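You operate a simulated robot arm through the tools that you are given. There is no shell and no other tool. Be economical: measure what you need, move in short steps, check, and stop when the job is done.

You run a simulated two-armed robot. Do the job below in one go: nothing can be reset, and whatever is moved stays where it is left.

JOB
Take the coil marked "240 V" from the top of the steel bench and leave it on top of the blue tape roll. Then put one of the orange relays from the top of the steel bench on the shelf of the grey stand. Then turn the tester knob to 120 V. Then open the middle bench drawer, take the brown box labelled "7/8 in" from the middle drawer of the steel bench and leave it on the duct top over the number three cover, then shut the drawer. Then put the brass coupling from the top of the steel bench on the lower shelf under the steel bench. Then put one of the white pots from the top of the steel bench on top of the black tape roll. Then take the core carton marked "high water" from the fourth shelf from the bottom of the left steel shelves and leave it on the black mat. The order counts. Set down upright: white pot, core carton.

Only the result counts: the job must be done as asked and must still hold three seconds after the hand-in. Knocking over, shifting, dropping, spilling or breaking anything else fails it. A push-on lid holds only when it is set on centred and level and pressed home; a screw cap is set on level and turned clockwise until tight.

ROBOT AND FRAMES
Two 6-joint arms with two-finger parallel grippers on one trunk, on a base that drives. Base frame: it is fixed to the floor where the robot stands at the start and does not move with it; the origin is under the middle of the robot, x ahead of it, y to its left, z up. Lengths are in mm, angles in degrees, forces in N, time in s.
The left shoulder is at the start at [80, 216, 1580], the right one opposite. With the tool pointing down near the work surface each hand reaches from about 100 to 300 mm from the robot's upright axis, wherever it stands, measured 20 degrees to its own side. Places, roughly: black mat [500, -800, 900]; black tape roll (10x10x5 cm) [800, -1500, 900]; blue tape roll (10x10x5 cm) [800, 0, 900]; brass coupling (6x4x3 cm) [800, -800, 900]; brown box [500, 0, 500]; coil [750, -500, 1000]; core carton [-3500, -1750, 1500]; duct top over the number three cover (15x73 cm) [-1980, 3540, 1180]; lower shelf under the steel bench [700, -1000, 200]; middle bench drawer [500, -100, 500]; orange relay [500, -750, 1000]; shelf of the grey stand [800, 1100, 400]; tester knob [500, -200, 900]; white pot [750, -1250, 1000]. Payload 3.43 kg a hand.
The tool frame of a hand sits at the grasp point between the pads (the TCP): z along the fingers, y along the line on which they close. The tips reach 30 mm beyond it. The gripper opens to 94 mm. The fingers are 28 mm wide and 10 mm thick; the gripper's body (50 by 96 mm) begins 55 mm behind the TCP.
Orientation is told as [roll, pitch, yaw] about the base's x, y, z axes, in that order, counted from this pose: with the fingers straight down and closing along the base's y, the tool's x points along the base's -x, its y along +y and its z along -z.

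CONTROLS
- The arms move only by the tool nudge_tool. It takes "left_series", "right_series" or both (then of equal length, played together; a hand with none holds still); each is a list of rows, each an object (a shift or turn left out is 0, a gripper value left out holds the last) with "gripper": the gripper command, from -1 (fully open) to 1 (shut), values between in proportion; "translation": the shift along the base's x, y, z in cm, a list of three; "delta_rot": the turn, a rotation vector about the base's x, y, z in degrees, a list of three. In form: [{"gripper": gripper, "translation": [dx, dy, dz], "delta_rot": [ax, ay, az]}, ...]. A call has 1 to 10 rows; each row shifts and turns the commanded pose from where the row before left it. A row lasts 0.2 s, in which the tool goes at most 50 mm and 8.6 degrees; a call with a longer step from one row to the next is refused whole, and so is a gripper value outside its range. A pose out of reach is approached as far as the arm can. The call stops where the force on the tool passes 40 N (or 10 N more than at its start, if that is more) or the arm is blocked; 0.2 s more then pass. Each finger travels about 72 mm/s and halts on what it meets, pressing with about 28 N; the grip force reading is that of the motor and also rises with nothing between the fingers. The clock runs only during rows and for 0.2 s after the last one: add rows that do not move to give the fingers time. The reply holds the time, the measured pose of the TCP, the force on the tool along the base axes, the opening and the grip force, in the units named above and with some noise, with the torque about the TCP (base axes, N m) and any sound that the robot's microphone picked up.
- Cameras (640 x 400 px; columns grow to the right, rows downward): "scene" is now at [79.8, -34.3, 1730.4]; the picture's right is [-0.54, -0.84, 0.00], its down [-0.75, 0.48, -0.45] and it looks along [0.38, -0.24, -0.89] (base axes); focal length 283 px, centre (320, 200). "left" rides on the left gripper at [76, -14, -102] in its tool frame; the picture's right is [0.18, 0.98, 0.00], its down [-0.75, 0.14, -0.64] and it looks along [-0.63, 0.12, 0.77] (tool axes); focal length 243 px, centre (320, 200). "right" rides on the right gripper at [76, 14, -103] in its tool frame; the picture's right is [-0.18, 0.98, 0.00], its down [-0.75, -0.14, -0.64] and it looks along [-0.63, -0.12, 0.77] (tool axes); focal length 243 px, centre (320, 200). There is no depth. A picture from a camera that has moved, and an enlarged one, comes with that camera's place and axes in the base frame and with its lens. The place of the scene camera against the robot may be out by one fixed shift of up to 12 mm in any direction.
- snapshot(camera): a new picture of that camera. The clock stands still meanwhile.
- lift_body(by): slides the trunk up (or, below 0, down) by that many mm; the arms and the scene camera ride with it, the base frame stays. It gives what a move gives, with no picture.
- drive_base(legs): drives the robot by 1 to 6 legs, each [ahead, left, turn to the left] in mm, mm and degrees, along the robot's own axes; the way and the turn of a leg run together, so that a leg with both is an arc; at most 1500 mm and 180 degrees a leg. The arms and the cameras ride along, it lands a little off, and it stops where it bumps. It gives what a move gives.
- aim_head(pan, tilt): turns the head with the scene camera to pan (to the left, within 86 degrees either way) and tilt (down, from -29 to 69), counted from straight ahead of the robot. It gives what a move gives.
- enlarge(camera, box): a new picture of the part [left, top, right, bottom] of that camera's present view, enlarged. The clock stands still meanwhile.
- job_done(): hands the job in; it is judged then, once.

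Go step by step. Nothing tells you exact positions but the pictures and the camera data: compare them with the known pose of the tool, close in by small moves and look again before you grip or let go. The budget is 217 turns and 228 pictures, counting those below and the enlarged ones. Unless the task says otherwise, let go and move clear before handing in, and close with one line.

The tools are called after "Call:" by a JSON object that holds its "fn" and its "kwargs". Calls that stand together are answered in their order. nudge_tool: Moves the arms, as the interface text tells. Its arguments: {"type":"object","properties":{"left_series":{"type":"array","items":{"type":"object","properties":{"gripper":{"type":"number"},"translation":{"type":"array","items":{"type":"number"}},"delta_rot":{"type":"array","items":{"type":"number"}}}}},"right_series":{"type":"array","items":{"type":"object","properties":{"gripper":{"type":"number"},"translation":{"type":"array","items":{"type":"number"}},"delta_rot":{"type":"array","items":{"type":"number"}}}}}},"required":[]} The other tools are called the same way: lift_body (by) slides the trunk up or down; drive_base (legs) drives the base; aim_head (pan, tilt) turns the head that bears the scene camera; snapshot (camera) takes a picture; enlarge (camera, box) takes an enlarged picture of a part of a camera's view; job_done () hands the job in.

At the start:

```text
time: 0.0
left_position: [626.3, -117.7, 1184.9]
left_ee_rot: [0.0, 0.0, -0.1]
left_wrist_force: [-0.4, 0.9, -0.3]
left_torque: [0.0, -0.01, 0.02]
left_width: 93.9
left_finger_force: 0.0
right_position: [324.1, -403.2, 1000.2]
right_ee_rot: [0.0, 0.1, 0.0]
right_wrist_force: [0.2, -0.3, 0.2]
right_torque: [0.02, 0.02, -0.02]
right_width: 94.2
right_finger_force: 0.0
trunk travel left (down, up): [-810.0, 30.0]
robot x, y, heading: [2.0, 0.1, 0.0]
head pan, tilt: [-32.7, 63.2]
```

scene: 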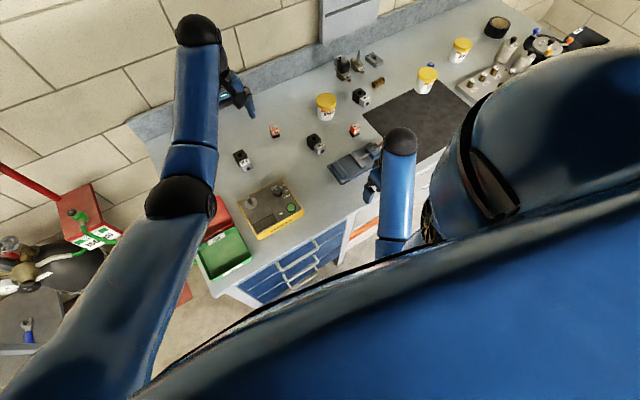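
right: 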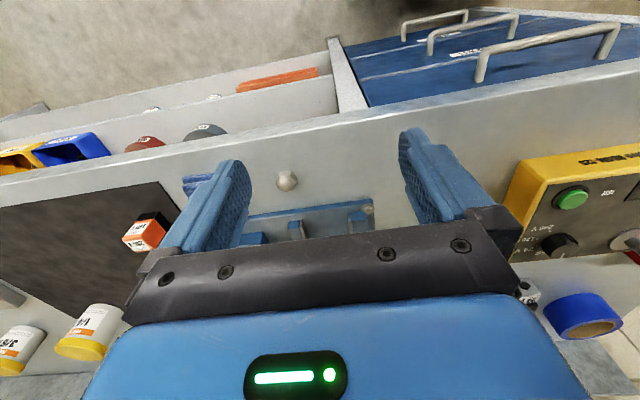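
left: 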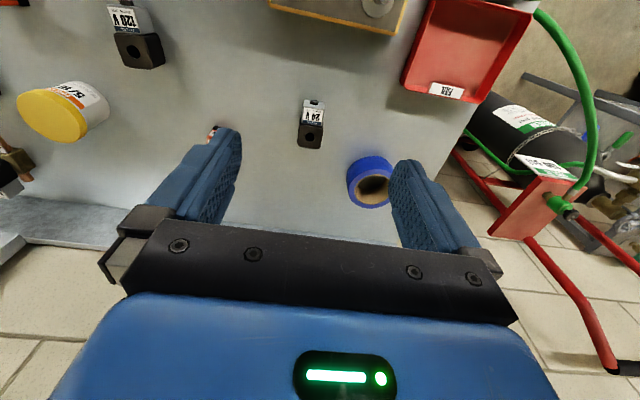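

I see the bench with several coils, relays, pots and the tape rolls; I'll look closer to tell the labels apart.

Call:
{"fn": "enlarge", "kwargs": {"camera": "scene", "box": [220, 60, 400, 220]}}

Call:
{"fn": "enlarge", "kwargs": {"camera": "scene", "box": [320, 0, 640, 150]}}

Call:
{"fn": "enlarge", "kwargs": {"camera": "left", "box": [80, 0, 400, 200]}}

```text
2.50 times, centred on (310, 140) of scene
camera zoom: at [79.8, -34.3, 1730.4], right [-0.54, -0.84, 0.0], down [-0.75, 0.48, -0.45], along [0.38, -0.24, -0.89], focal length 707 px, centre (345, 350)
```

zoom: 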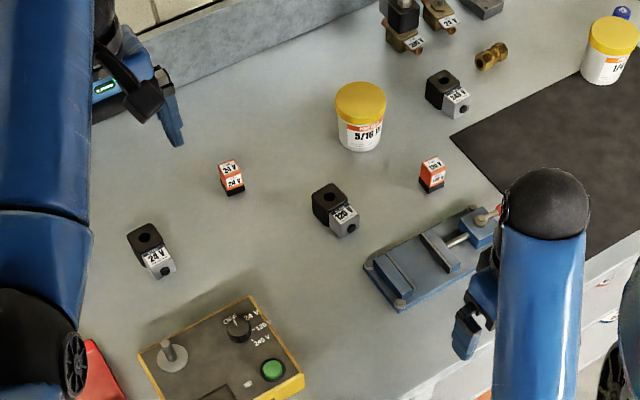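

```text
2.00 times, centred on (480, 75) of scene
camera zoom: at [79.8, -34.3, 1730.4], right [-0.54, -0.84, 0.0], down [-0.75, 0.48, -0.45], along [0.38, -0.24, -0.89], focal length 565 px, centre (0, 450)
```

zoom: 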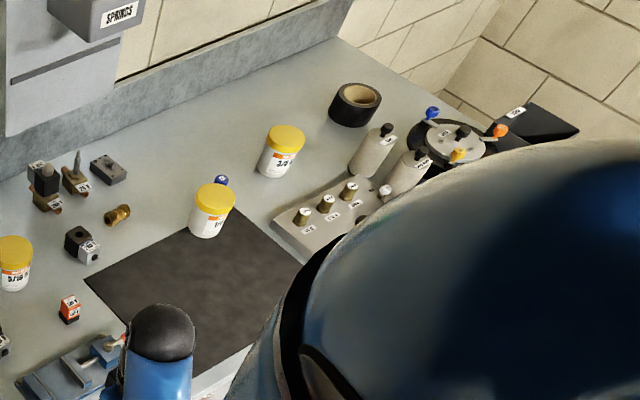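

```text
2.00 times, centred on (240, 100) of left
camera zoom: at [549.8, -131.5, 1288.3], right [-0.18, 0.98, 0.0], down [0.75, 0.14, 0.64], along [0.63, 0.12, -0.77], focal length 485 px, centre (480, 400)
```

zoom: 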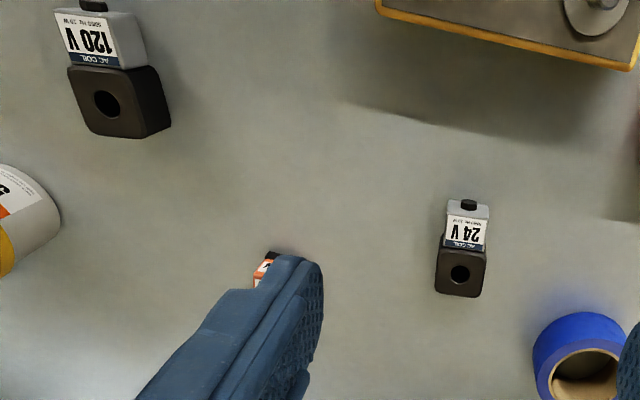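

The three loose coils look like 24 V at about (680,-110), 120 V at about (600,-360), and the third at about (700,-630). I'll lift the right hand for a closer look with its camera.

Call:
{"fn": "nudge_tool", "kwargs": {"right_series": [{"translation": [0, 0, 4]}, {"translation": [0, 0, 5]}, {"translation": [0, 0, 5]}, {"translation": [0, 0, 5]}, {"translation": [0, -4, 3]}, {"translation": [0, -4, 2]}, {"translation": [0, -4, 0]}, {"translation": [0, -4, 0]}]}}

Call:
{"fn": "snapshot", "kwargs": {"camera": "right"}}

Call:
{"fn": "snapshot", "kwargs": {"camera": "scene"}}

```text
time: 1.8
left_position: [626.9, -119.2, 1184.4]
left_ee_rot: [0.2, 0.0, 0.0]
left_wrist_force: [-0.6, -0.8, 0.5]
left_torque: [0.02, 0.0, 0.0]
left_width: 93.8
left_finger_force: 0.1
right_position: [330.3, -571.4, 1016.4]
right_ee_rot: [0.2, 0.0, 0.0]
right_wrist_force: [1.2, 0.9, -0.1]
right_torque: [-0.01, 0.01, -0.02]
right_width: 93.8
right_finger_force: 0.1
right hand out of reach, approached as far as the arm can: row 1, 2, 3, 4, 5, 6
trunk travel left (down, up): [-810.0, 30.0]
robot x, y, heading: [-0.1, 0.6, -0.2]
head pan, tilt: [-32.7, 63.2]
```

```text
221 pictures are left
camera right: at [255.1, -558.0, 1121.0], right [0.18, 0.98, 0.0], down [0.75, -0.14, 0.64], along [0.63, -0.12, -0.77], focal length 243 px, centre (320, 200)
```

right: 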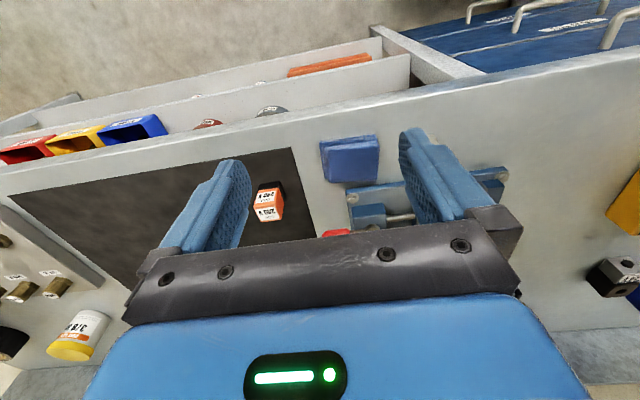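

```text
220 pictures are left
camera scene: at [80.1, -35.8, 1730.3], right [-0.54, -0.84, 0.0], down [-0.75, 0.48, -0.45], along [0.38, -0.24, -0.89], focal length 283 px, centre (320, 200)
```

scene: 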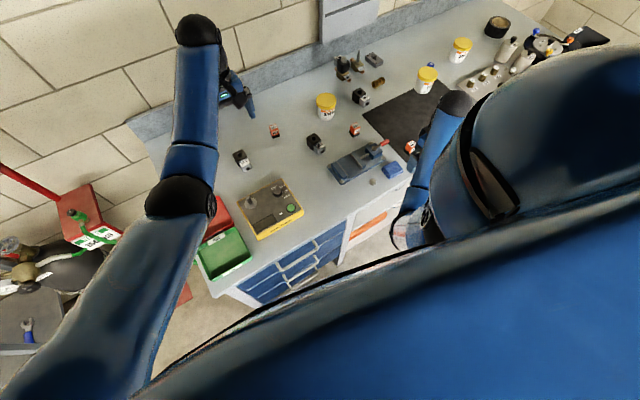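

The hand is near its inner reach limit; the arms work better with the trunk lower. I'll back off, lower the trunk by 300 mm and then raise the hands.

Call:
{"fn": "drive_base", "kwargs": {"legs": [[-420, 0, 0]]}}

Call:
{"fn": "lift_body", "kwargs": {"by": -300}}

Call:
{"fn": "nudge_tool", "kwargs": {"left_series": [{"translation": [0, 3, 4]}, {"translation": [0, 3, 4]}, {"translation": [0, 3, 4]}, {"translation": [0, 3, 4]}, {"translation": [0, 3, 4]}, {"translation": [0, 3, 4]}, {"translation": [0, 3, 4]}, {"translation": [0, 3, 4]}], "right_series": [{"translation": [4, 1, 2]}, {"translation": [4, 1, 2]}, {"translation": [4, 1, 3]}, {"translation": [4, 1, 4]}, {"translation": [4, 1, 4]}, {"translation": [3, 1, 4]}, {"translation": [3, 1, 4]}, {"translation": [3, 1, 4]}]}}

Call:
{"fn": "aim_head", "kwargs": {"pan": -15, "tilt": 35}}

Call:
{"fn": "snapshot", "kwargs": {"camera": "scene"}}

```text
time: 4.4
left_position: [207.3, -118.3, 1182.0]
left_ee_rot: [0.0, 0.2, -0.1]
left_wrist_force: [1.4, -0.2, 0.5]
left_torque: [0.02, 0.0, 0.0]
left_width: 94.0
left_finger_force: 0.1
right_position: [-89.9, -569.1, 1017.8]
right_ee_rot: [-0.1, 0.1, -0.1]
right_wrist_force: [0.3, 0.9, -1.4]
right_torque: [-0.01, 0.02, 0.01]
right_width: 94.1
right_finger_force: 0.1
trunk travel left (down, up): [-810.0, 30.0]
robot x, y, heading: [-426.1, -0.8, -0.1]
head pan, tilt: [-32.7, 63.2]
```

```text
time: 7.4
left_position: [205.0, -118.8, 883.9]
left_ee_rot: [0.0, 0.0, -0.1]
left_wrist_force: [-0.5, 0.1, -0.1]
left_torque: [0.0, -0.03, -0.02]
left_width: 94.0
left_finger_force: 0.1
right_position: [-92.5, -570.0, 717.6]
right_ee_rot: [-0.1, 0.0, 0.0]
right_wrist_force: [0.3, 0.1, -0.5]
right_torque: [0.0, -0.03, 0.01]
right_width: 94.1
right_finger_force: 0.1
trunk travel left (down, up): [-510.0, 330.0]
robot x, y, heading: [-419.9, 3.5, 0.1]
head pan, tilt: [-32.7, 63.2]
```

```text
refused: row 3 steps farther than a row can; nothing moved
```

```text
time: 8.3
left_position: [204.0, -118.8, 883.6]
left_ee_rot: [0.0, -0.1, -0.1]
left_wrist_force: [0.1, 0.5, 0.1]
left_torque: [-0.02, 0.02, 0.0]
left_width: 94.2
left_finger_force: 0.1
right_position: [-92.4, -570.8, 718.4]
right_ee_rot: [0.0, 0.0, -0.2]
right_wrist_force: [0.4, -0.6, -0.8]
right_torque: [0.0, 0.0, -0.01]
right_width: 93.9
right_finger_force: 0.0
trunk travel left (down, up): [-510.0, 330.0]
robot x, y, heading: [-420.7, -0.9, 0.0]
head pan, tilt: [-15.0, 35.0]
```

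```text
219 pictures are left
camera scene: at [-310.1, -23.1, 1468.2], right [-0.26, -0.97, 0.0], down [-0.55, 0.15, -0.82], along [0.79, -0.21, -0.57], focal length 283 px, centre (320, 200)
```

scene: 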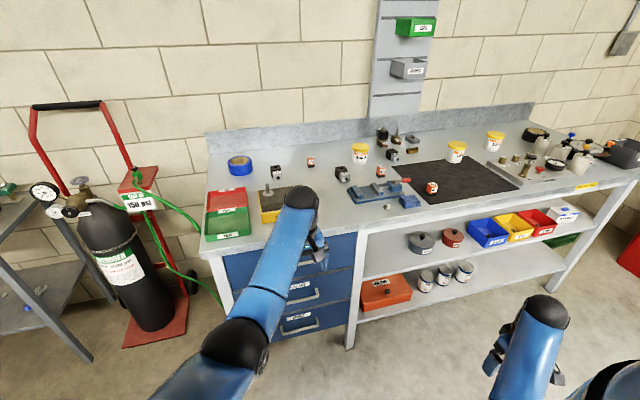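

A clear view now. I'll enlarge the middle of the bench and other relevant parts.

Call:
{"fn": "enlarge", "kwargs": {"camera": "scene", "box": [330, 110, 450, 200]}}

Call:
{"fn": "enlarge", "kwargs": {"camera": "scene", "box": [200, 130, 360, 250]}}

Call:
{"fn": "nudge_tool", "kwargs": {"left_series": [{"translation": [0, 3, 4]}, {"translation": [0, 3, 4]}, {"translation": [0, 3, 4]}, {"translation": [0, 3, 4]}, {"translation": [0, 3, 4]}, {"translation": [0, 3, 4]}, {"translation": [0, 3, 4]}, {"translation": [0, 3, 4]}], "right_series": [{"translation": [4, 1, 2]}, {"translation": [4, 1, 2]}, {"translation": [3.5, 1, 3]}, {"translation": [3, 0, 4]}, {"translation": [3, 0, 4]}, {"translation": [3, 0, 4]}, {"translation": [3, 0, 4]}, {"translation": [3, 0, 4]}, {"translation": [3, 0, 4]}, {"translation": [3, 0, 4]}]}}

```text
4.44 times, centred on (390, 155) of scene
camera zoom: at [-310.1, -23.1, 1468.2], right [-0.26, -0.97, 0.0], down [-0.55, 0.15, -0.82], along [0.79, -0.21, -0.57], focal length 1256 px, centre (9, 400)
```

zoom: 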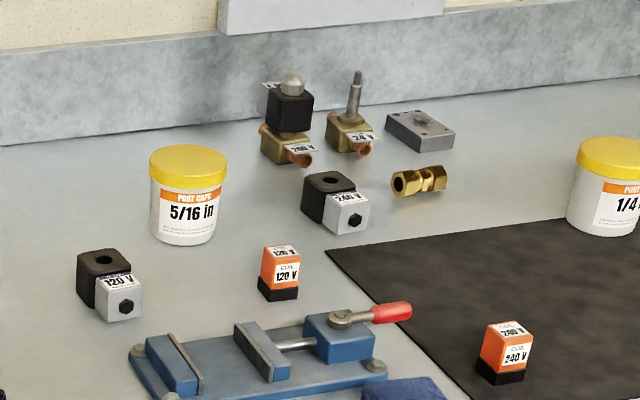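

```text
3.33 times, centred on (280, 190) of scene
camera zoom: at [-310.1, -23.1, 1468.2], right [-0.26, -0.97, 0.0], down [-0.55, 0.15, -0.82], along [0.79, -0.21, -0.57], focal length 942 px, centre (453, 233)
```

zoom: 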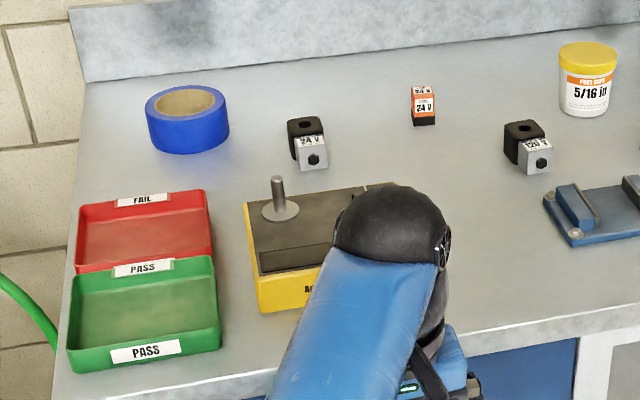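

```text
refused: give rows for one hand, or as many for the one as for the other
```

The 240 V coil is the one near the brass coupling, at about (715,-645). I'll bring both hands up to a neutral pose in front of the shoulders.

Call:
{"fn": "nudge_tool", "kwargs": {"left_series": [{"translation": [0, 3, 3.5]}, {"translation": [0, 3, 3.5]}, {"translation": [0, 3, 3.5]}, {"translation": [0, 3, 3.5]}, {"translation": [0, 3, 3.5]}, {"translation": [0, 3, 3.5]}, {"translation": [0, 3, 3.5]}, {"translation": [0, 3, 3.5]}, {"translation": [0, 3, 3.5]}], "right_series": [{"translation": [4, 1.5, 2.5]}, {"translation": [4, 2, 2]}, {"translation": [3, 2, 3]}, {"translation": [3, 2, 3]}, {"translation": [2.5, 2.5, 3.3]}, {"translation": [2.5, 2.5, 3.3]}, {"translation": [2.5, 2.5, 3.3]}, {"translation": [2.5, 2.5, 3.3]}, {"translation": [2.5, 2.5, 3.3]}]}}

Call:
{"fn": "nudge_tool", "kwargs": {"right_series": [{"translation": [0, 3, 3.8]}, {"translation": [0, 3, 3.8]}, {"translation": [0, 3, 3.8]}, {"translation": [0, 3, 3.8]}, {"translation": [0, 0, 0]}]}}

Call:
{"fn": "drive_base", "kwargs": {"legs": [[0, -500, 0], [400, 0, 0]]}}

Call:
{"fn": "snapshot", "kwargs": {"camera": "scene"}}

Call:
{"fn": "snapshot", "kwargs": {"camera": "right"}}

```text
time: 10.3
left_position: [303.2, 112.8, 1171.8]
left_ee_rot: [-0.1, 0.1, -0.2]
left_wrist_force: [-1.0, -1.1, -1.2]
left_torque: [-0.01, 0.0, -0.01]
left_width: 94.0
left_finger_force: 0.1
left hand out of reach, approached as far as the arm can: row 1, 2, 3, 4, 5, 6, 7
right_position: [239.6, -408.4, 885.2]
right_ee_rot: [-0.1, 0.0, -0.2]
right_wrist_force: [-0.2, 0.1, -0.3]
right_torque: [-0.03, 0.0, -0.01]
right_width: 94.0
right_finger_force: 0.1
right hand out of reach, approached as far as the arm can: row 1, 2, 3, 4, 5, 6, 7, 8, 9
trunk travel left (down, up): [-510.0, 330.0]
robot x, y, heading: [-423.1, 1.9, -0.3]
head pan, tilt: [-15.0, 35.0]
```

```text
time: 11.5
left_position: [304.9, 110.3, 1173.0]
left_ee_rot: [0.0, -0.1, -0.2]
left_wrist_force: [0.6, -0.3, 0.4]
left_torque: [0.01, -0.01, 0.0]
left_width: 94.1
left_finger_force: 0.1
right_position: [311.7, -310.8, 1008.4]
right_ee_rot: [-0.1, 0.0, -0.1]
right_wrist_force: [0.1, -0.3, -0.2]
right_torque: [0.01, 0.0, 0.02]
right_width: 93.9
right_finger_force: 0.1
right hand out of reach, approached as far as the arm can: row 1, 2, 3, 4
trunk travel left (down, up): [-510.0, 330.0]
robot x, y, heading: [-423.7, -2.0, -0.0]
head pan, tilt: [-15.0, 35.0]
```

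```text
time: 16.6
left_position: [705.1, -381.5, 1173.6]
left_ee_rot: [-0.1, 0.0, 0.1]
left_wrist_force: [0.5, 0.4, 0.0]
left_torque: [-0.02, -0.01, -0.02]
left_width: 94.0
left_finger_force: 0.0
right_position: [715.7, -800.5, 1007.8]
right_ee_rot: [0.0, 0.1, 0.1]
right_wrist_force: [0.1, 0.0, -0.3]
right_torque: [0.04, -0.03, 0.0]
right_width: 94.0
right_finger_force: 0.0
trunk travel left (down, up): [-510.0, 330.0]
robot x, y, heading: [-18.3, -492.1, -0.1]
head pan, tilt: [-15.0, 35.0]
```

```text
216 pictures are left
camera scene: at [91.3, -516.6, 1468.4], right [-0.26, -0.97, 0.0], down [-0.55, 0.15, -0.82], along [0.79, -0.21, -0.57], focal length 283 px, centre (320, 200)
```

scene: 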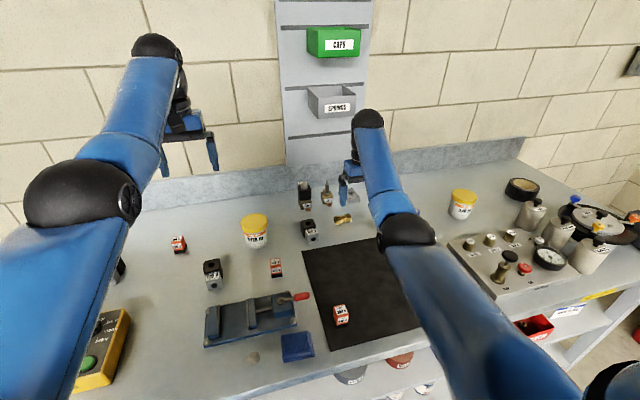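

```text
215 pictures are left
camera right: at [639.7, -787.5, 1112.3], right [0.18, 0.98, 0.0], down [0.75, -0.14, 0.64], along [0.63, -0.12, -0.77], focal length 243 px, centre (320, 200)
```

right: 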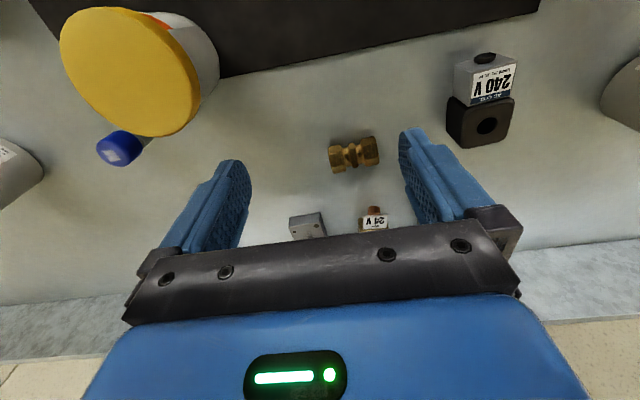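

The 240 V coil lies about 127 mm to the left of the right hand, aligned with the axes. I'll shift over it and look again.

Call:
{"fn": "nudge_tool", "kwargs": {"right_series": [{"translation": [0.8, 4.2, 0]}, {"translation": [0.8, 4.2, 0]}, {"translation": [0.7, 4.1, 0]}, {"translation": [0, 0, 0]}]}}

Call:
{"fn": "snapshot", "kwargs": {"camera": "right"}}

```text
time: 17.6
left_position: [706.6, -383.0, 1173.1]
left_ee_rot: [0.0, 0.0, 0.0]
left_wrist_force: [-0.4, -0.4, 0.4]
left_torque: [0.01, 0.0, 0.02]
left_width: 94.0
left_finger_force: 0.1
right_position: [739.6, -674.9, 1009.7]
right_ee_rot: [-0.1, 0.0, 0.1]
right_wrist_force: [-0.3, -0.4, 1.1]
right_torque: [0.04, -0.01, 0.0]
right_width: 94.0
right_finger_force: 0.0
trunk travel left (down, up): [-510.0, 330.0]
robot x, y, heading: [-19.8, -495.0, 0.3]
head pan, tilt: [-15.0, 35.0]
```

```text
214 pictures are left
camera right: at [663.5, -661.8, 1113.4], right [0.18, 0.98, 0.0], down [0.75, -0.14, 0.64], along [0.63, -0.12, -0.77], focal length 243 px, centre (320, 200)
```

right: 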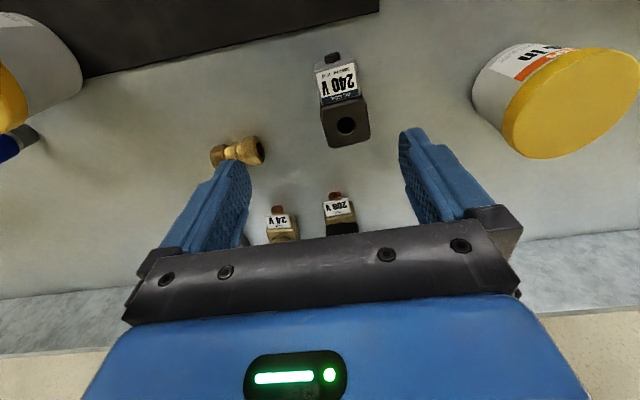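

Call:
{"fn": "nudge_tool", "kwargs": {"right_series": [{"translation": [0, 1.9, -1]}, {"translation": [0, 0, -3]}, {"translation": [0, 0, -2]}, {"translation": [0, 0, 0]}]}}

Call:
{"fn": "snapshot", "kwargs": {"camera": "right"}}

Call:
{"fn": "snapshot", "kwargs": {"camera": "scene"}}

```text
time: 18.6
left_position: [704.5, -380.9, 1173.7]
left_ee_rot: [0.1, 0.0, 0.1]
left_wrist_force: [-1.2, -0.2, 0.1]
left_torque: [-0.01, 0.0, 0.03]
left_width: 94.3
left_finger_force: 0.1
right_position: [739.1, -656.3, 948.6]
right_ee_rot: [0.0, 0.0, 0.1]
right_wrist_force: [-0.4, 0.0, 0.0]
right_torque: [0.0, 0.01, -0.03]
right_width: 93.9
right_finger_force: 0.1
trunk travel left (down, up): [-510.0, 330.0]
robot x, y, heading: [-17.9, -491.9, 0.2]
head pan, tilt: [-15.0, 35.0]
```

```text
213 pictures are left
camera right: at [663.6, -642.1, 1051.9], right [0.18, 0.98, 0.0], down [0.75, -0.14, 0.64], along [0.63, -0.12, -0.77], focal length 243 px, centre (320, 200)
```

right: 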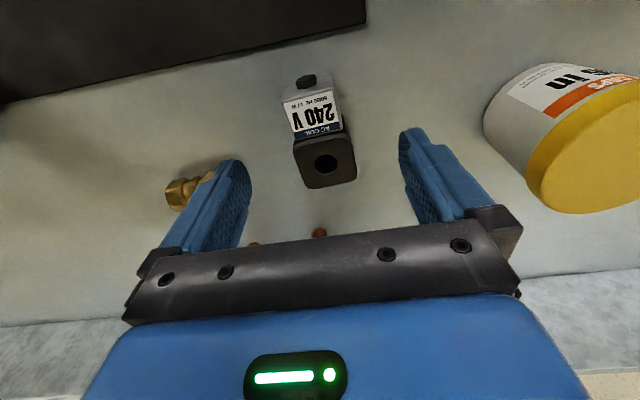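

```text
212 pictures are left
camera scene: at [92.4, -516.0, 1468.3], right [-0.26, -0.97, 0.0], down [-0.55, 0.15, -0.82], along [0.79, -0.21, -0.57], focal length 283 px, centre (320, 200)
```

scene: 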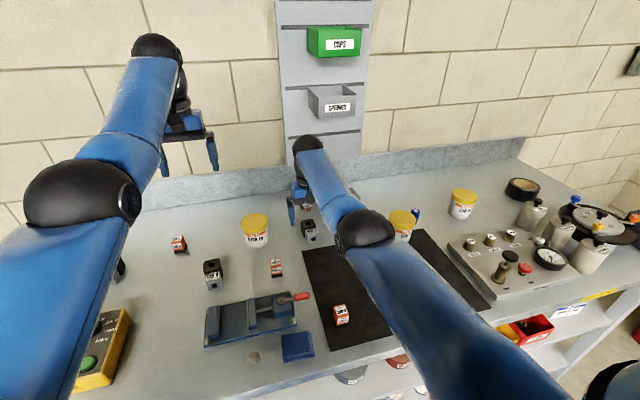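

Coil sits between the fingers, its top near z 920. Lowering gently and gripping.

Call:
{"fn": "nudge_tool", "kwargs": {"right_series": [{"translation": [0, 0.3, -1.5]}, {"translation": [0, 0, -1.3]}, {"translation": [0, 0, 0]}]}}

Call:
{"fn": "snapshot", "kwargs": {"camera": "right"}}

```text
time: 19.4
left_position: [706.7, -381.2, 1173.3]
left_ee_rot: [0.0, -0.1, 0.1]
left_wrist_force: [-0.6, -0.1, 0.0]
left_torque: [0.02, 0.02, 0.02]
left_width: 94.0
left_finger_force: 0.0
right_position: [739.5, -652.3, 921.0]
right_ee_rot: [0.0, -0.1, 0.1]
right_wrist_force: [-0.1, 0.4, -0.2]
right_torque: [0.01, 0.03, -0.01]
right_width: 94.2
right_finger_force: 0.1
trunk travel left (down, up): [-510.0, 330.0]
robot x, y, heading: [-17.3, -497.2, -0.0]
head pan, tilt: [-15.0, 35.0]
```

```text
211 pictures are left
camera right: at [663.7, -639.4, 1023.8], right [0.18, 0.98, 0.0], down [0.75, -0.14, 0.64], along [0.63, -0.12, -0.77], focal length 243 px, centre (320, 200)
```

right: 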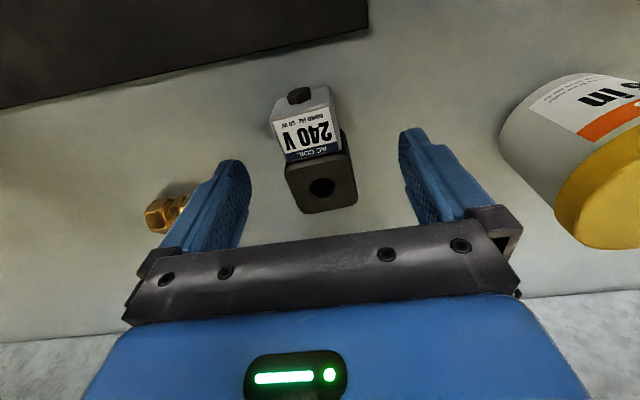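

Call:
{"fn": "nudge_tool", "kwargs": {"right_series": [{"translation": [0, 0, -0.8]}, {"gripper": 0.2}, {"gripper": 0.6}, {"gripper": 1}, {"gripper": 1}, {"gripper": 1}]}}

Call:
{"fn": "snapshot", "kwargs": {"camera": "right"}}

```text
time: 20.8
left_position: [705.9, -382.7, 1171.6]
left_ee_rot: [-0.1, 0.0, 0.1]
left_wrist_force: [0.0, -0.3, 0.6]
left_torque: [0.02, -0.01, -0.04]
left_width: 94.0
left_finger_force: 0.1
right_position: [739.9, -653.3, 912.6]
right_ee_rot: [-0.1, 0.0, 0.1]
right_wrist_force: [0.6, -0.6, 1.1]
right_torque: [-0.06, 0.0, -0.01]
right_width: 41.6
right_finger_force: 28.2
trunk travel left (down, up): [-510.0, 330.0]
robot x, y, heading: [-19.8, -494.5, -0.0]
head pan, tilt: [-15.0, 35.0]
```

```text
210 pictures are left
camera right: at [664.0, -639.8, 1015.7], right [0.18, 0.98, 0.0], down [0.75, -0.14, 0.64], along [0.63, -0.12, -0.77], focal length 243 px, centre (320, 200)
```

right: 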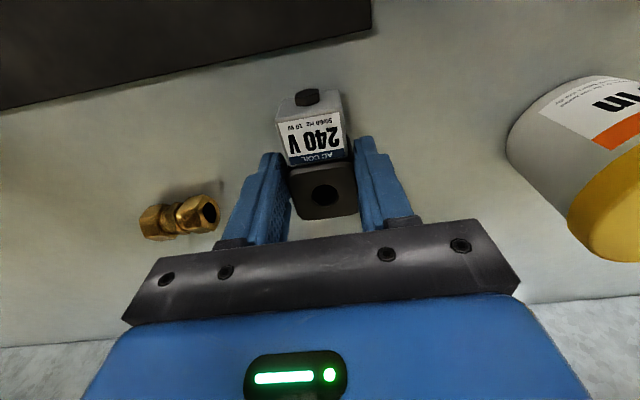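

The coil is held. I'll lift it, back away from the bench and drive toward the blue tape roll.

Call:
{"fn": "nudge_tool", "kwargs": {"right_series": [{"translation": [0, 0, 3]}, {"translation": [0, 0, 4]}, {"translation": [0, 0, 4]}, {"translation": [0, 0, 0]}]}}

Call:
{"fn": "drive_base", "kwargs": {"legs": [[-500, 0, 0], [0, 600, 0], [300, 0, 0]]}}

Call:
{"fn": "aim_head", "kwargs": {"pan": 0, "tilt": 35}}

Call:
{"fn": "snapshot", "kwargs": {"camera": "scene"}}

Call:
{"fn": "snapshot", "kwargs": {"camera": "right"}}

```text
time: 21.8
left_position: [707.0, -380.8, 1172.6]
left_ee_rot: [-0.1, 0.1, 0.1]
left_wrist_force: [-0.8, -0.5, 0.3]
left_torque: [0.0, -0.01, -0.01]
left_width: 94.0
left_finger_force: 0.0
right_position: [738.1, -653.0, 1021.9]
right_ee_rot: [0.1, 0.1, 0.1]
right_wrist_force: [0.2, -0.5, -3.2]
right_torque: [-0.01, 0.06, 0.02]
right_width: 41.4
right_finger_force: 28.0
trunk travel left (down, up): [-510.0, 330.0]
robot x, y, heading: [-16.4, -492.6, 0.3]
head pan, tilt: [-15.0, 35.0]
```

```text
time: 29.4
left_position: [511.3, 205.5, 1174.4]
left_ee_rot: [0.0, -0.1, -0.5]
left_wrist_force: [-0.2, -0.1, 0.6]
left_torque: [-0.03, 0.01, 0.01]
left_width: 94.3
left_finger_force: 0.0
right_position: [542.0, -65.2, 1022.7]
right_ee_rot: [0.0, 0.0, -0.4]
right_wrist_force: [0.8, 0.6, -1.8]
right_torque: [0.03, 0.02, -0.01]
right_width: 41.5
right_finger_force: 28.4
trunk travel left (down, up): [-510.0, 330.0]
robot x, y, heading: [-215.9, 99.9, -0.8]
head pan, tilt: [-15.0, 35.0]
```

```text
time: 30.1
left_position: [512.9, 206.8, 1171.8]
left_ee_rot: [0.0, 0.1, -0.5]
left_wrist_force: [0.0, 0.3, 0.3]
left_torque: [0.0, 0.0, -0.03]
left_width: 94.1
left_finger_force: 0.0
right_position: [542.0, -64.4, 1020.4]
right_ee_rot: [-0.1, 0.1, -0.5]
right_wrist_force: [-0.4, 0.8, -2.3]
right_torque: [0.04, 0.03, 0.0]
right_width: 41.5
right_finger_force: 28.1
trunk travel left (down, up): [-510.0, 330.0]
robot x, y, heading: [-215.7, 103.7, -0.4]
head pan, tilt: [0.0, 35.0]
```

```text
209 pictures are left
camera scene: at [-98.2, 100.9, 1468.1], right [-0.01, -1.0, 0.0], down [-0.57, 0.01, -0.82], along [0.82, -0.01, -0.57], focal length 283 px, centre (320, 200)
```

scene: 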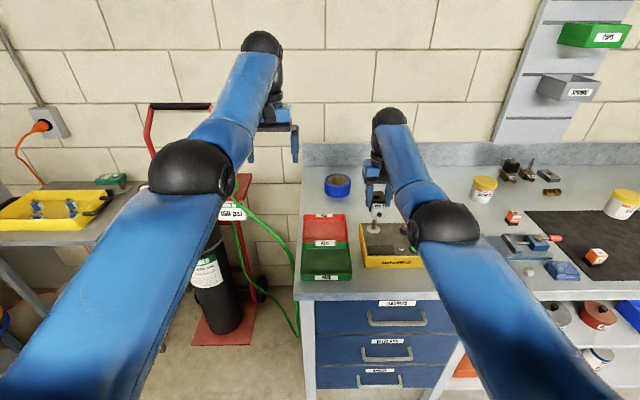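

```text
208 pictures are left
camera right: at [466.9, -51.3, 1124.4], right [0.19, 0.98, 0.0], down [0.75, -0.15, 0.64], along [0.63, -0.12, -0.77], focal length 243 px, centre (320, 200)
```

right: 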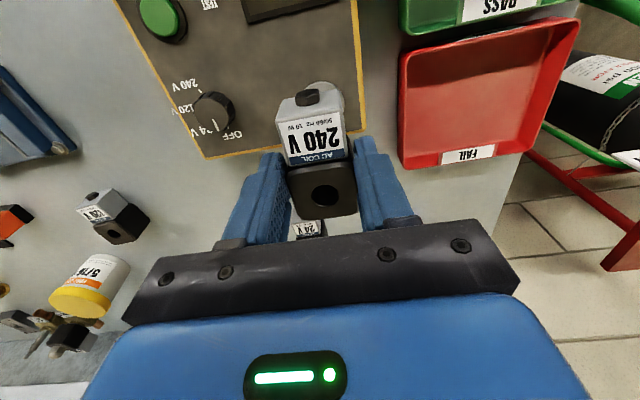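

Blue tape is at roughly (785,20). I'll drive in and check with the hand camera.

Call:
{"fn": "drive_base", "kwargs": {"legs": [[240, 70, 0]]}}

Call:
{"fn": "snapshot", "kwargs": {"camera": "right"}}

Call:
{"fn": "snapshot", "kwargs": {"camera": "left"}}

Call:
{"fn": "snapshot", "kwargs": {"camera": "scene"}}

```text
time: 31.9
left_position: [750.6, 274.1, 1173.7]
left_ee_rot: [-0.1, -0.1, -0.4]
left_wrist_force: [-0.1, -0.1, 0.6]
left_torque: [-0.01, 0.0, -0.01]
left_width: 93.7
left_finger_force: 0.0
right_position: [777.4, 1.5, 1022.3]
right_ee_rot: [-0.1, 0.0, -0.5]
right_wrist_force: [-0.4, 0.0, -2.4]
right_torque: [0.02, -0.02, -0.01]
right_width: 41.6
right_finger_force: 27.8
trunk travel left (down, up): [-510.0, 330.0]
robot x, y, heading: [21.7, 167.1, -0.4]
head pan, tilt: [0.0, 35.0]
```

```text
207 pictures are left
camera right: at [703.3, 16.5, 1126.0], right [0.19, 0.98, 0.0], down [0.75, -0.15, 0.64], along [0.63, -0.12, -0.77], focal length 243 px, centre (320, 200)
```

right: 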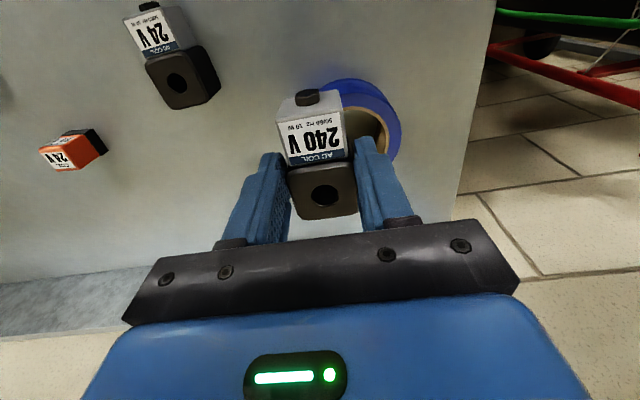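

```text
206 pictures are left
camera left: at [672.3, 261.0, 1278.1], right [-0.17, 0.98, 0.0], down [0.75, 0.13, 0.64], along [0.63, 0.11, -0.77], focal length 243 px, centre (320, 200)
```

left: 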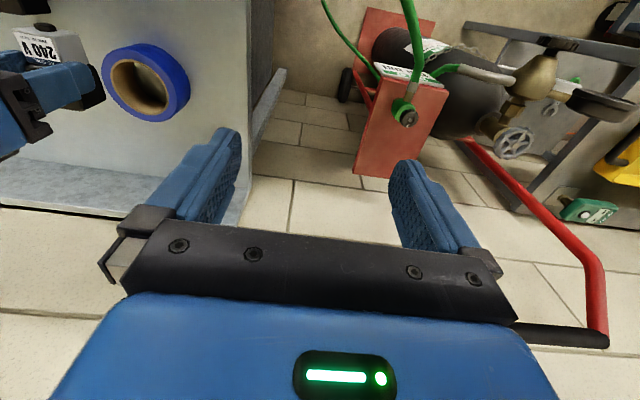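

```text
205 pictures are left
camera scene: at [137.4, 168.5, 1468.5], right [-0.01, -1.0, 0.0], down [-0.57, 0.01, -0.82], along [0.82, -0.01, -0.57], focal length 283 px, centre (320, 200)
```

scene: 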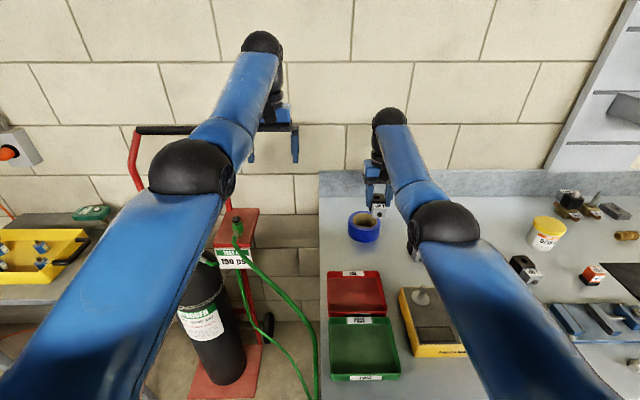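

Call:
{"fn": "drive_base", "kwargs": {"legs": [[28, 0, 0]]}}

Call:
{"fn": "nudge_tool", "kwargs": {"right_series": [{"translation": [0, 2.9, -1]}, {"translation": [0, 0, 0]}]}}

Call:
{"fn": "snapshot", "kwargs": {"camera": "left"}}

Call:
{"fn": "snapshot", "kwargs": {"camera": "right"}}

Call:
{"fn": "enlarge", "kwargs": {"camera": "scene", "box": [300, 140, 460, 260]}}

```text
time: 32.8
left_position: [774.2, 275.0, 1176.9]
left_ee_rot: [0.0, -0.3, -0.5]
left_wrist_force: [-0.5, 0.1, 0.5]
left_torque: [0.01, -0.03, -0.02]
left_width: 94.0
left_finger_force: 0.0
right_position: [801.8, 1.8, 1026.1]
right_ee_rot: [-0.1, -0.3, -0.5]
right_wrist_force: [-0.6, 0.3, -1.6]
right_torque: [0.01, -0.05, 0.02]
right_width: 41.2
right_finger_force: 28.5
trunk travel left (down, up): [-510.0, 330.0]
robot x, y, heading: [49.4, 168.5, -0.7]
head pan, tilt: [0.0, 35.0]
```

```text
time: 33.4
left_position: [776.3, 274.4, 1174.1]
left_ee_rot: [0.0, -0.1, -0.5]
left_wrist_force: [0.4, 0.4, 0.0]
left_torque: [0.05, -0.05, 0.01]
left_width: 93.8
left_finger_force: 0.0
right_position: [805.5, 33.4, 1012.6]
right_ee_rot: [0.0, -0.2, -0.5]
right_wrist_force: [-1.3, -0.7, -2.2]
right_torque: [-0.02, -0.02, 0.01]
right_width: 41.3
right_finger_force: 27.7
trunk travel left (down, up): [-510.0, 330.0]
robot x, y, heading: [48.5, 167.6, -0.8]
head pan, tilt: [0.0, 35.0]
```

```text
204 pictures are left
camera left: at [698.9, 261.2, 1278.7], right [-0.17, 0.98, 0.0], down [0.75, 0.13, 0.64], along [0.63, 0.11, -0.77], focal length 243 px, centre (320, 200)
```

left: 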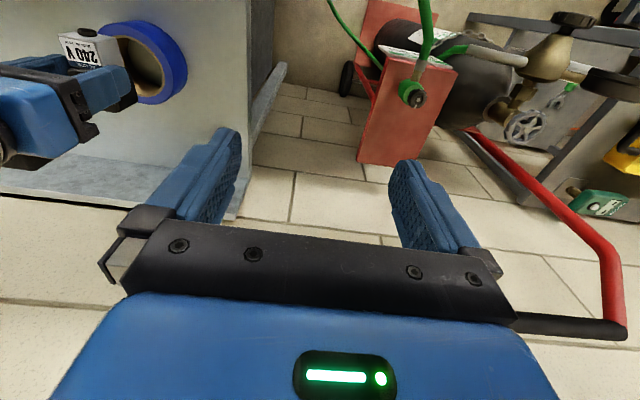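

```text
203 pictures are left
camera right: at [729.8, 47.3, 1116.7], right [0.19, 0.98, 0.0], down [0.75, -0.15, 0.64], along [0.63, -0.12, -0.77], focal length 243 px, centre (320, 200)
```

right: 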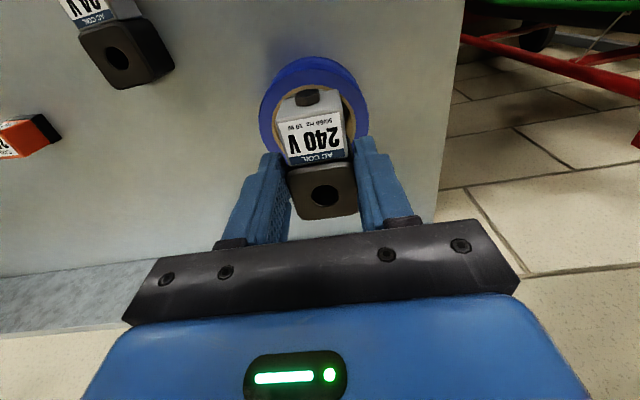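

```text
3.33 times, centred on (380, 200) of scene
camera zoom: at [164.2, 168.7, 1468.5], right [-0.01, -1.0, 0.0], down [-0.57, 0.01, -0.82], along [0.82, -0.01, -0.57], focal length 942 px, centre (120, 200)
```

zoom: 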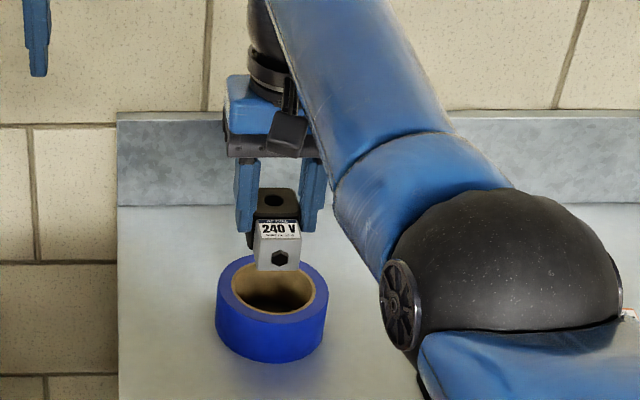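

Call:
{"fn": "nudge_tool", "kwargs": {"right_series": [{"translation": [1.2, -0.5, -2]}, {"translation": [0, 0, -2]}, {"translation": [0, 0, 0]}]}}

Call:
{"fn": "snapshot", "kwargs": {"camera": "right"}}

Call:
{"fn": "enlarge", "kwargs": {"camera": "scene", "box": [300, 140, 460, 260]}}

Call:
{"fn": "enlarge", "kwargs": {"camera": "left", "box": [0, 0, 240, 150]}}

```text
time: 34.2
left_position: [778.6, 273.9, 1173.9]
left_ee_rot: [-0.1, 0.1, -0.5]
left_wrist_force: [-0.1, 0.0, -0.4]
left_torque: [0.01, 0.01, -0.01]
left_width: 94.1
left_finger_force: 0.1
right_position: [804.9, 24.8, 972.7]
right_ee_rot: [0.0, 0.0, -0.5]
right_wrist_force: [-0.2, 0.0, -1.7]
right_torque: [-0.04, -0.01, -0.03]
right_width: 41.7
right_finger_force: 27.6
right hand out of reach, approached as far as the arm can: row 1
trunk travel left (down, up): [-510.0, 330.0]
robot x, y, heading: [51.9, 167.8, -0.7]
head pan, tilt: [0.0, 35.0]
```

```text
201 pictures are left
camera right: at [729.8, 39.1, 1075.6], right [0.19, 0.98, 0.0], down [0.75, -0.15, 0.64], along [0.63, -0.12, -0.77], focal length 243 px, centre (320, 200)
```

right: 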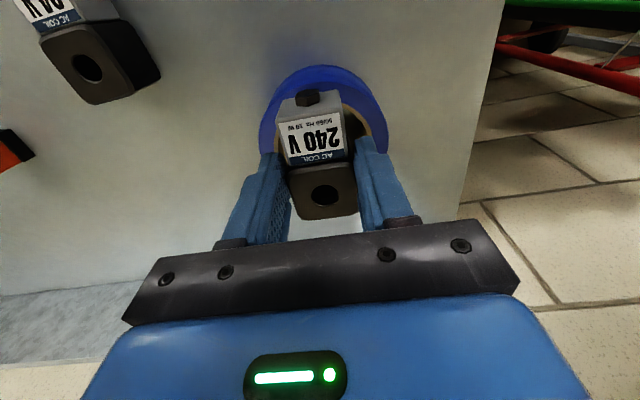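

```text
3.33 times, centred on (380, 200) of scene
camera zoom: at [166.4, 169.0, 1468.3], right [-0.01, -1.0, 0.0], down [-0.57, 0.01, -0.82], along [0.82, -0.01, -0.57], focal length 942 px, centre (120, 200)
```

zoom: 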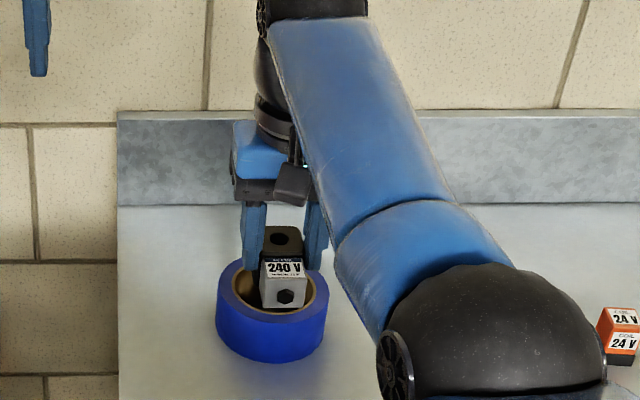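

```text
2.67 times, centred on (120, 75) of left
camera zoom: at [700.8, 261.4, 1277.6], right [-0.17, 0.98, 0.0], down [0.75, 0.13, 0.64], along [0.63, 0.11, -0.77], focal length 647 px, centre (853, 533)
```

zoom: 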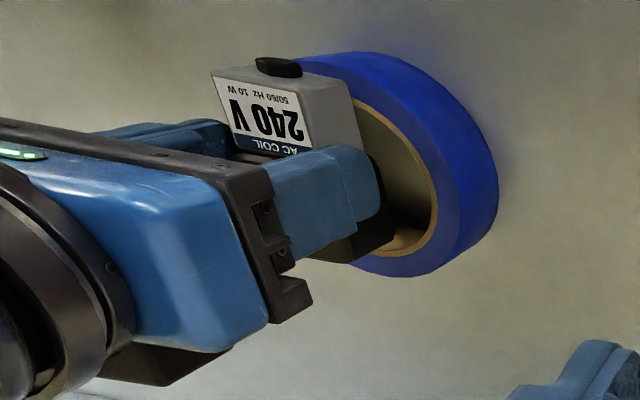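

Reach ends at x≈805; the coil should go about 15 mm further. I'll raise slightly, drive forward 22 mm and re-check.

Call:
{"fn": "nudge_tool", "kwargs": {"right_series": [{"translation": [0, 0, 2]}, {"translation": [0, 0, 0]}]}}

Call:
{"fn": "drive_base", "kwargs": {"legs": [[22, 0, 0]]}}

Call:
{"fn": "snapshot", "kwargs": {"camera": "right"}}

Call:
{"fn": "enlarge", "kwargs": {"camera": "left", "box": [0, 0, 240, 150]}}

```text
time: 34.8
left_position: [778.7, 273.9, 1173.2]
left_ee_rot: [0.0, 0.0, -0.4]
left_wrist_force: [-1.0, 0.3, -0.7]
left_torque: [0.01, 0.01, 0.0]
left_width: 94.1
left_finger_force: 0.1
right_position: [805.6, 24.8, 990.7]
right_ee_rot: [0.0, 0.0, -0.5]
right_wrist_force: [0.7, -0.1, -2.6]
right_torque: [0.02, -0.01, 0.05]
right_width: 41.7
right_finger_force: 28.0
trunk travel left (down, up): [-510.0, 330.0]
robot x, y, heading: [47.8, 170.2, -0.5]
head pan, tilt: [0.0, 35.0]
```

```text
time: 35.6
left_position: [792.4, 285.9, 1177.4]
left_ee_rot: [0.0, -0.3, -0.1]
left_wrist_force: [-0.6, -0.3, 0.3]
left_torque: [0.01, -0.01, -0.03]
left_width: 93.9
left_finger_force: 0.1
right_position: [823.5, 36.0, 994.9]
right_ee_rot: [0.1, -0.2, 0.0]
right_wrist_force: [-1.1, 0.7, -1.5]
right_torque: [0.01, -0.02, -0.01]
right_width: 41.7
right_finger_force: 28.2
trunk travel left (down, up): [-510.0, 330.0]
robot x, y, heading: [73.5, 172.2, 0.1]
head pan, tilt: [0.0, 35.0]
```

```text
198 pictures are left
camera right: at [746.8, 49.5, 1098.1], right [0.18, 0.98, 0.0], down [0.75, -0.14, 0.65], along [0.63, -0.12, -0.76], focal length 243 px, centre (320, 200)
```

right: 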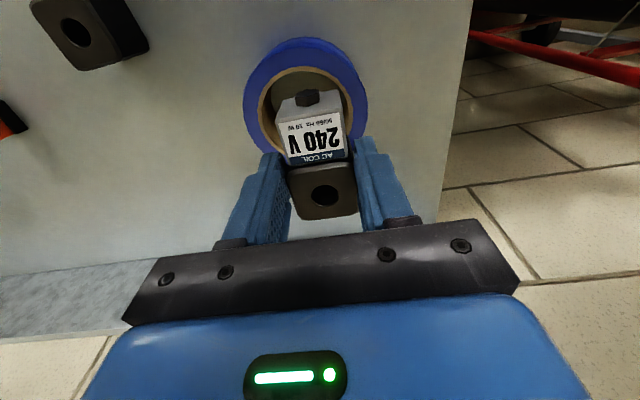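

```text
2.67 times, centred on (120, 75) of left
camera zoom: at [715.5, 271.2, 1280.9], right [-0.18, 0.98, 0.0], down [0.75, 0.14, 0.65], along [0.64, 0.12, -0.76], focal length 647 px, centre (853, 533)
```

zoom: 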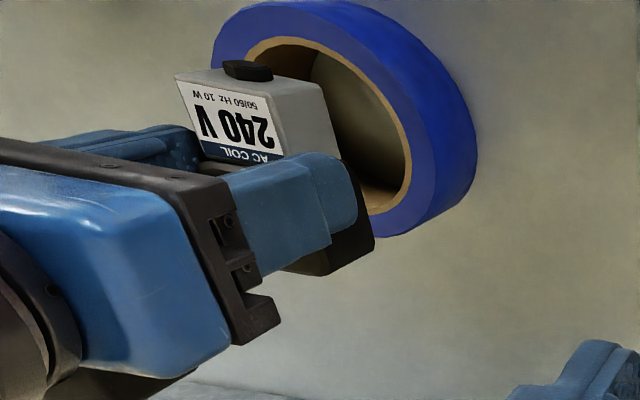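

The roll's centre is about (811,26,903) with a hole near 77 mm, so the coil (about 68x41) must bear on the ring off-centre. I'll place it tangentially over the near-right rim (y≈0) and lower until contact.

Call:
{"fn": "nudge_tool", "kwargs": {"right_series": [{"translation": [0, -3.6, -1]}, {"translation": [0, 0, -2]}, {"translation": [0, 0, 0]}]}}

Call:
{"fn": "snapshot", "kwargs": {"camera": "right"}}

Call:
{"fn": "enlarge", "kwargs": {"camera": "left", "box": [0, 0, 240, 150]}}

Call:
{"fn": "enlarge", "kwargs": {"camera": "scene", "box": [300, 140, 460, 260]}}

```text
time: 36.4
left_position: [797.1, 283.3, 1172.8]
left_ee_rot: [0.0, -0.1, -0.1]
left_wrist_force: [0.5, 0.3, -0.7]
left_torque: [-0.01, -0.01, 0.02]
left_width: 94.0
left_finger_force: 0.0
right_position: [828.2, -1.4, 960.5]
right_ee_rot: [0.0, 0.1, 0.0]
right_wrist_force: [-0.1, 0.0, -2.5]
right_torque: [0.0, -0.03, 0.02]
right_width: 41.3
right_finger_force: 28.0
trunk travel left (down, up): [-510.0, 330.0]
robot x, y, heading: [70.6, 173.5, -0.1]
head pan, tilt: [0.0, 35.0]
```

```text
196 pictures are left
camera right: at [752.8, 12.9, 1064.1], right [0.18, 0.98, 0.0], down [0.75, -0.14, 0.64], along [0.63, -0.12, -0.77], focal length 243 px, centre (320, 200)
```

right: 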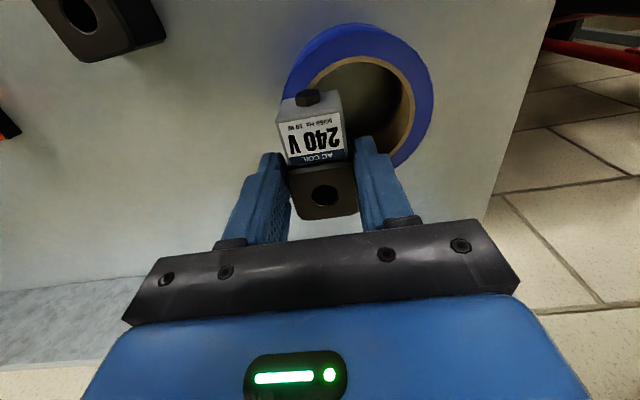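

```text
2.67 times, centred on (120, 75) of left
camera zoom: at [721.8, 270.9, 1277.2], right [-0.18, 0.98, 0.0], down [0.75, 0.14, 0.64], along [0.63, 0.12, -0.77], focal length 647 px, centre (853, 533)
```

zoom: 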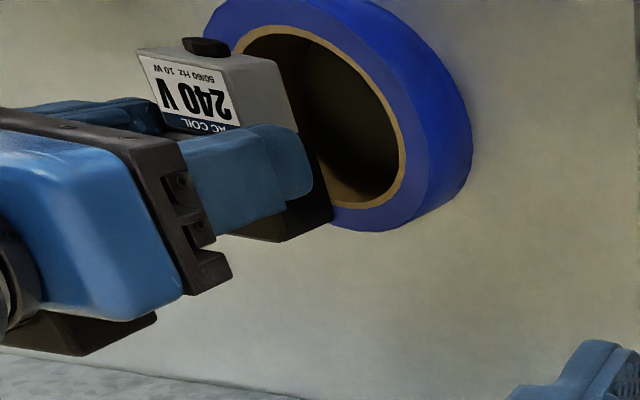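

```text
3.33 times, centred on (380, 200) of scene
camera zoom: at [188.3, 174.3, 1468.1], right [0.0, -1.0, 0.0], down [-0.58, 0.0, -0.82], along [0.82, 0.0, -0.58], focal length 942 px, centre (120, 200)
```

zoom: 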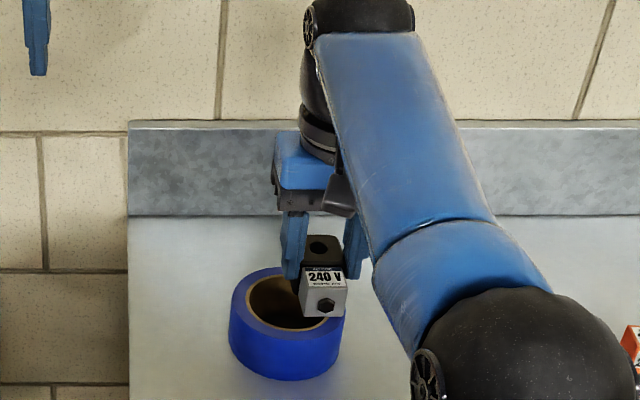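

Call:
{"fn": "nudge_tool", "kwargs": {"right_series": [{"translation": [0, 0, -0.5]}, {"translation": [0, 0, -0.5]}, {"translation": [0, 0, 0]}]}}

Call:
{"fn": "snapshot", "kwargs": {"camera": "right"}}

Call:
{"fn": "enlarge", "kwargs": {"camera": "left", "box": [0, 0, 240, 150]}}

Call:
{"fn": "enlarge", "kwargs": {"camera": "scene", "box": [340, 180, 420, 240]}}

```text
time: 37.2
left_position: [794.6, 284.2, 1176.0]
left_ee_rot: [0.0, -0.1, 0.0]
left_wrist_force: [0.4, -0.5, 0.7]
left_torque: [-0.01, 0.01, 0.03]
left_width: 94.0
left_finger_force: 0.1
right_position: [826.3, -1.8, 955.2]
right_ee_rot: [0.1, -0.3, -0.1]
right_wrist_force: [3.7, -1.2, 19.8]
right_torque: [0.01, -0.2, -0.02]
right_width: 41.9
right_finger_force: 28.5
trunk travel left (down, up): [-510.0, 330.0]
robot x, y, heading: [70.6, 175.6, -0.1]
head pan, tilt: [0.0, 35.0]
```

```text
193 pictures are left
camera right: at [749.6, 12.3, 1057.8], right [0.18, 0.98, 0.0], down [0.75, -0.14, 0.65], along [0.64, -0.12, -0.76], focal length 243 px, centre (320, 200)
```

right: 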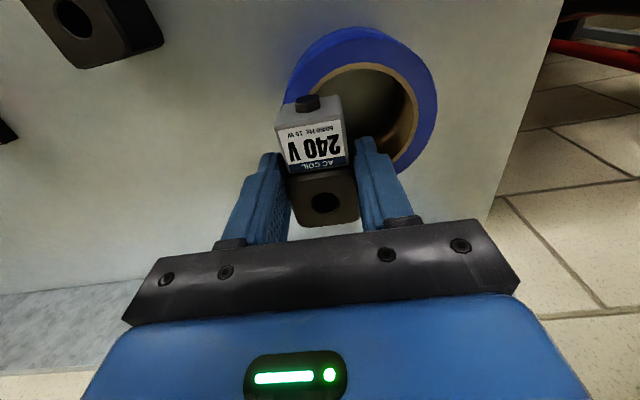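

```text
2.67 times, centred on (120, 75) of left
camera zoom: at [717.6, 270.7, 1279.7], right [-0.18, 0.98, 0.0], down [0.75, 0.14, 0.64], along [0.63, 0.12, -0.76], focal length 647 px, centre (853, 533)
```

zoom: 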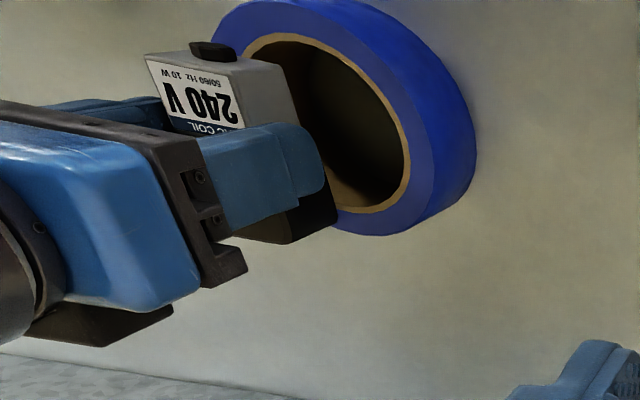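

```text
6.67 times, centred on (380, 210) of scene
camera zoom: at [183.5, 174.2, 1468.7], right [0.0, -1.0, 0.0], down [-0.57, 0.0, -0.82], along [0.82, 0.0, -0.57], focal length 1885 px, centre (-80, 133)
```

zoom: 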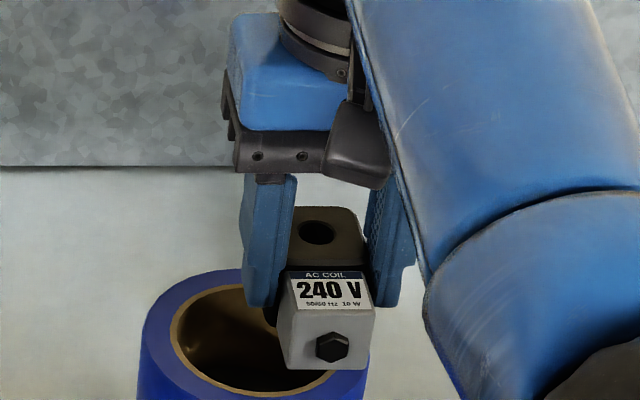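

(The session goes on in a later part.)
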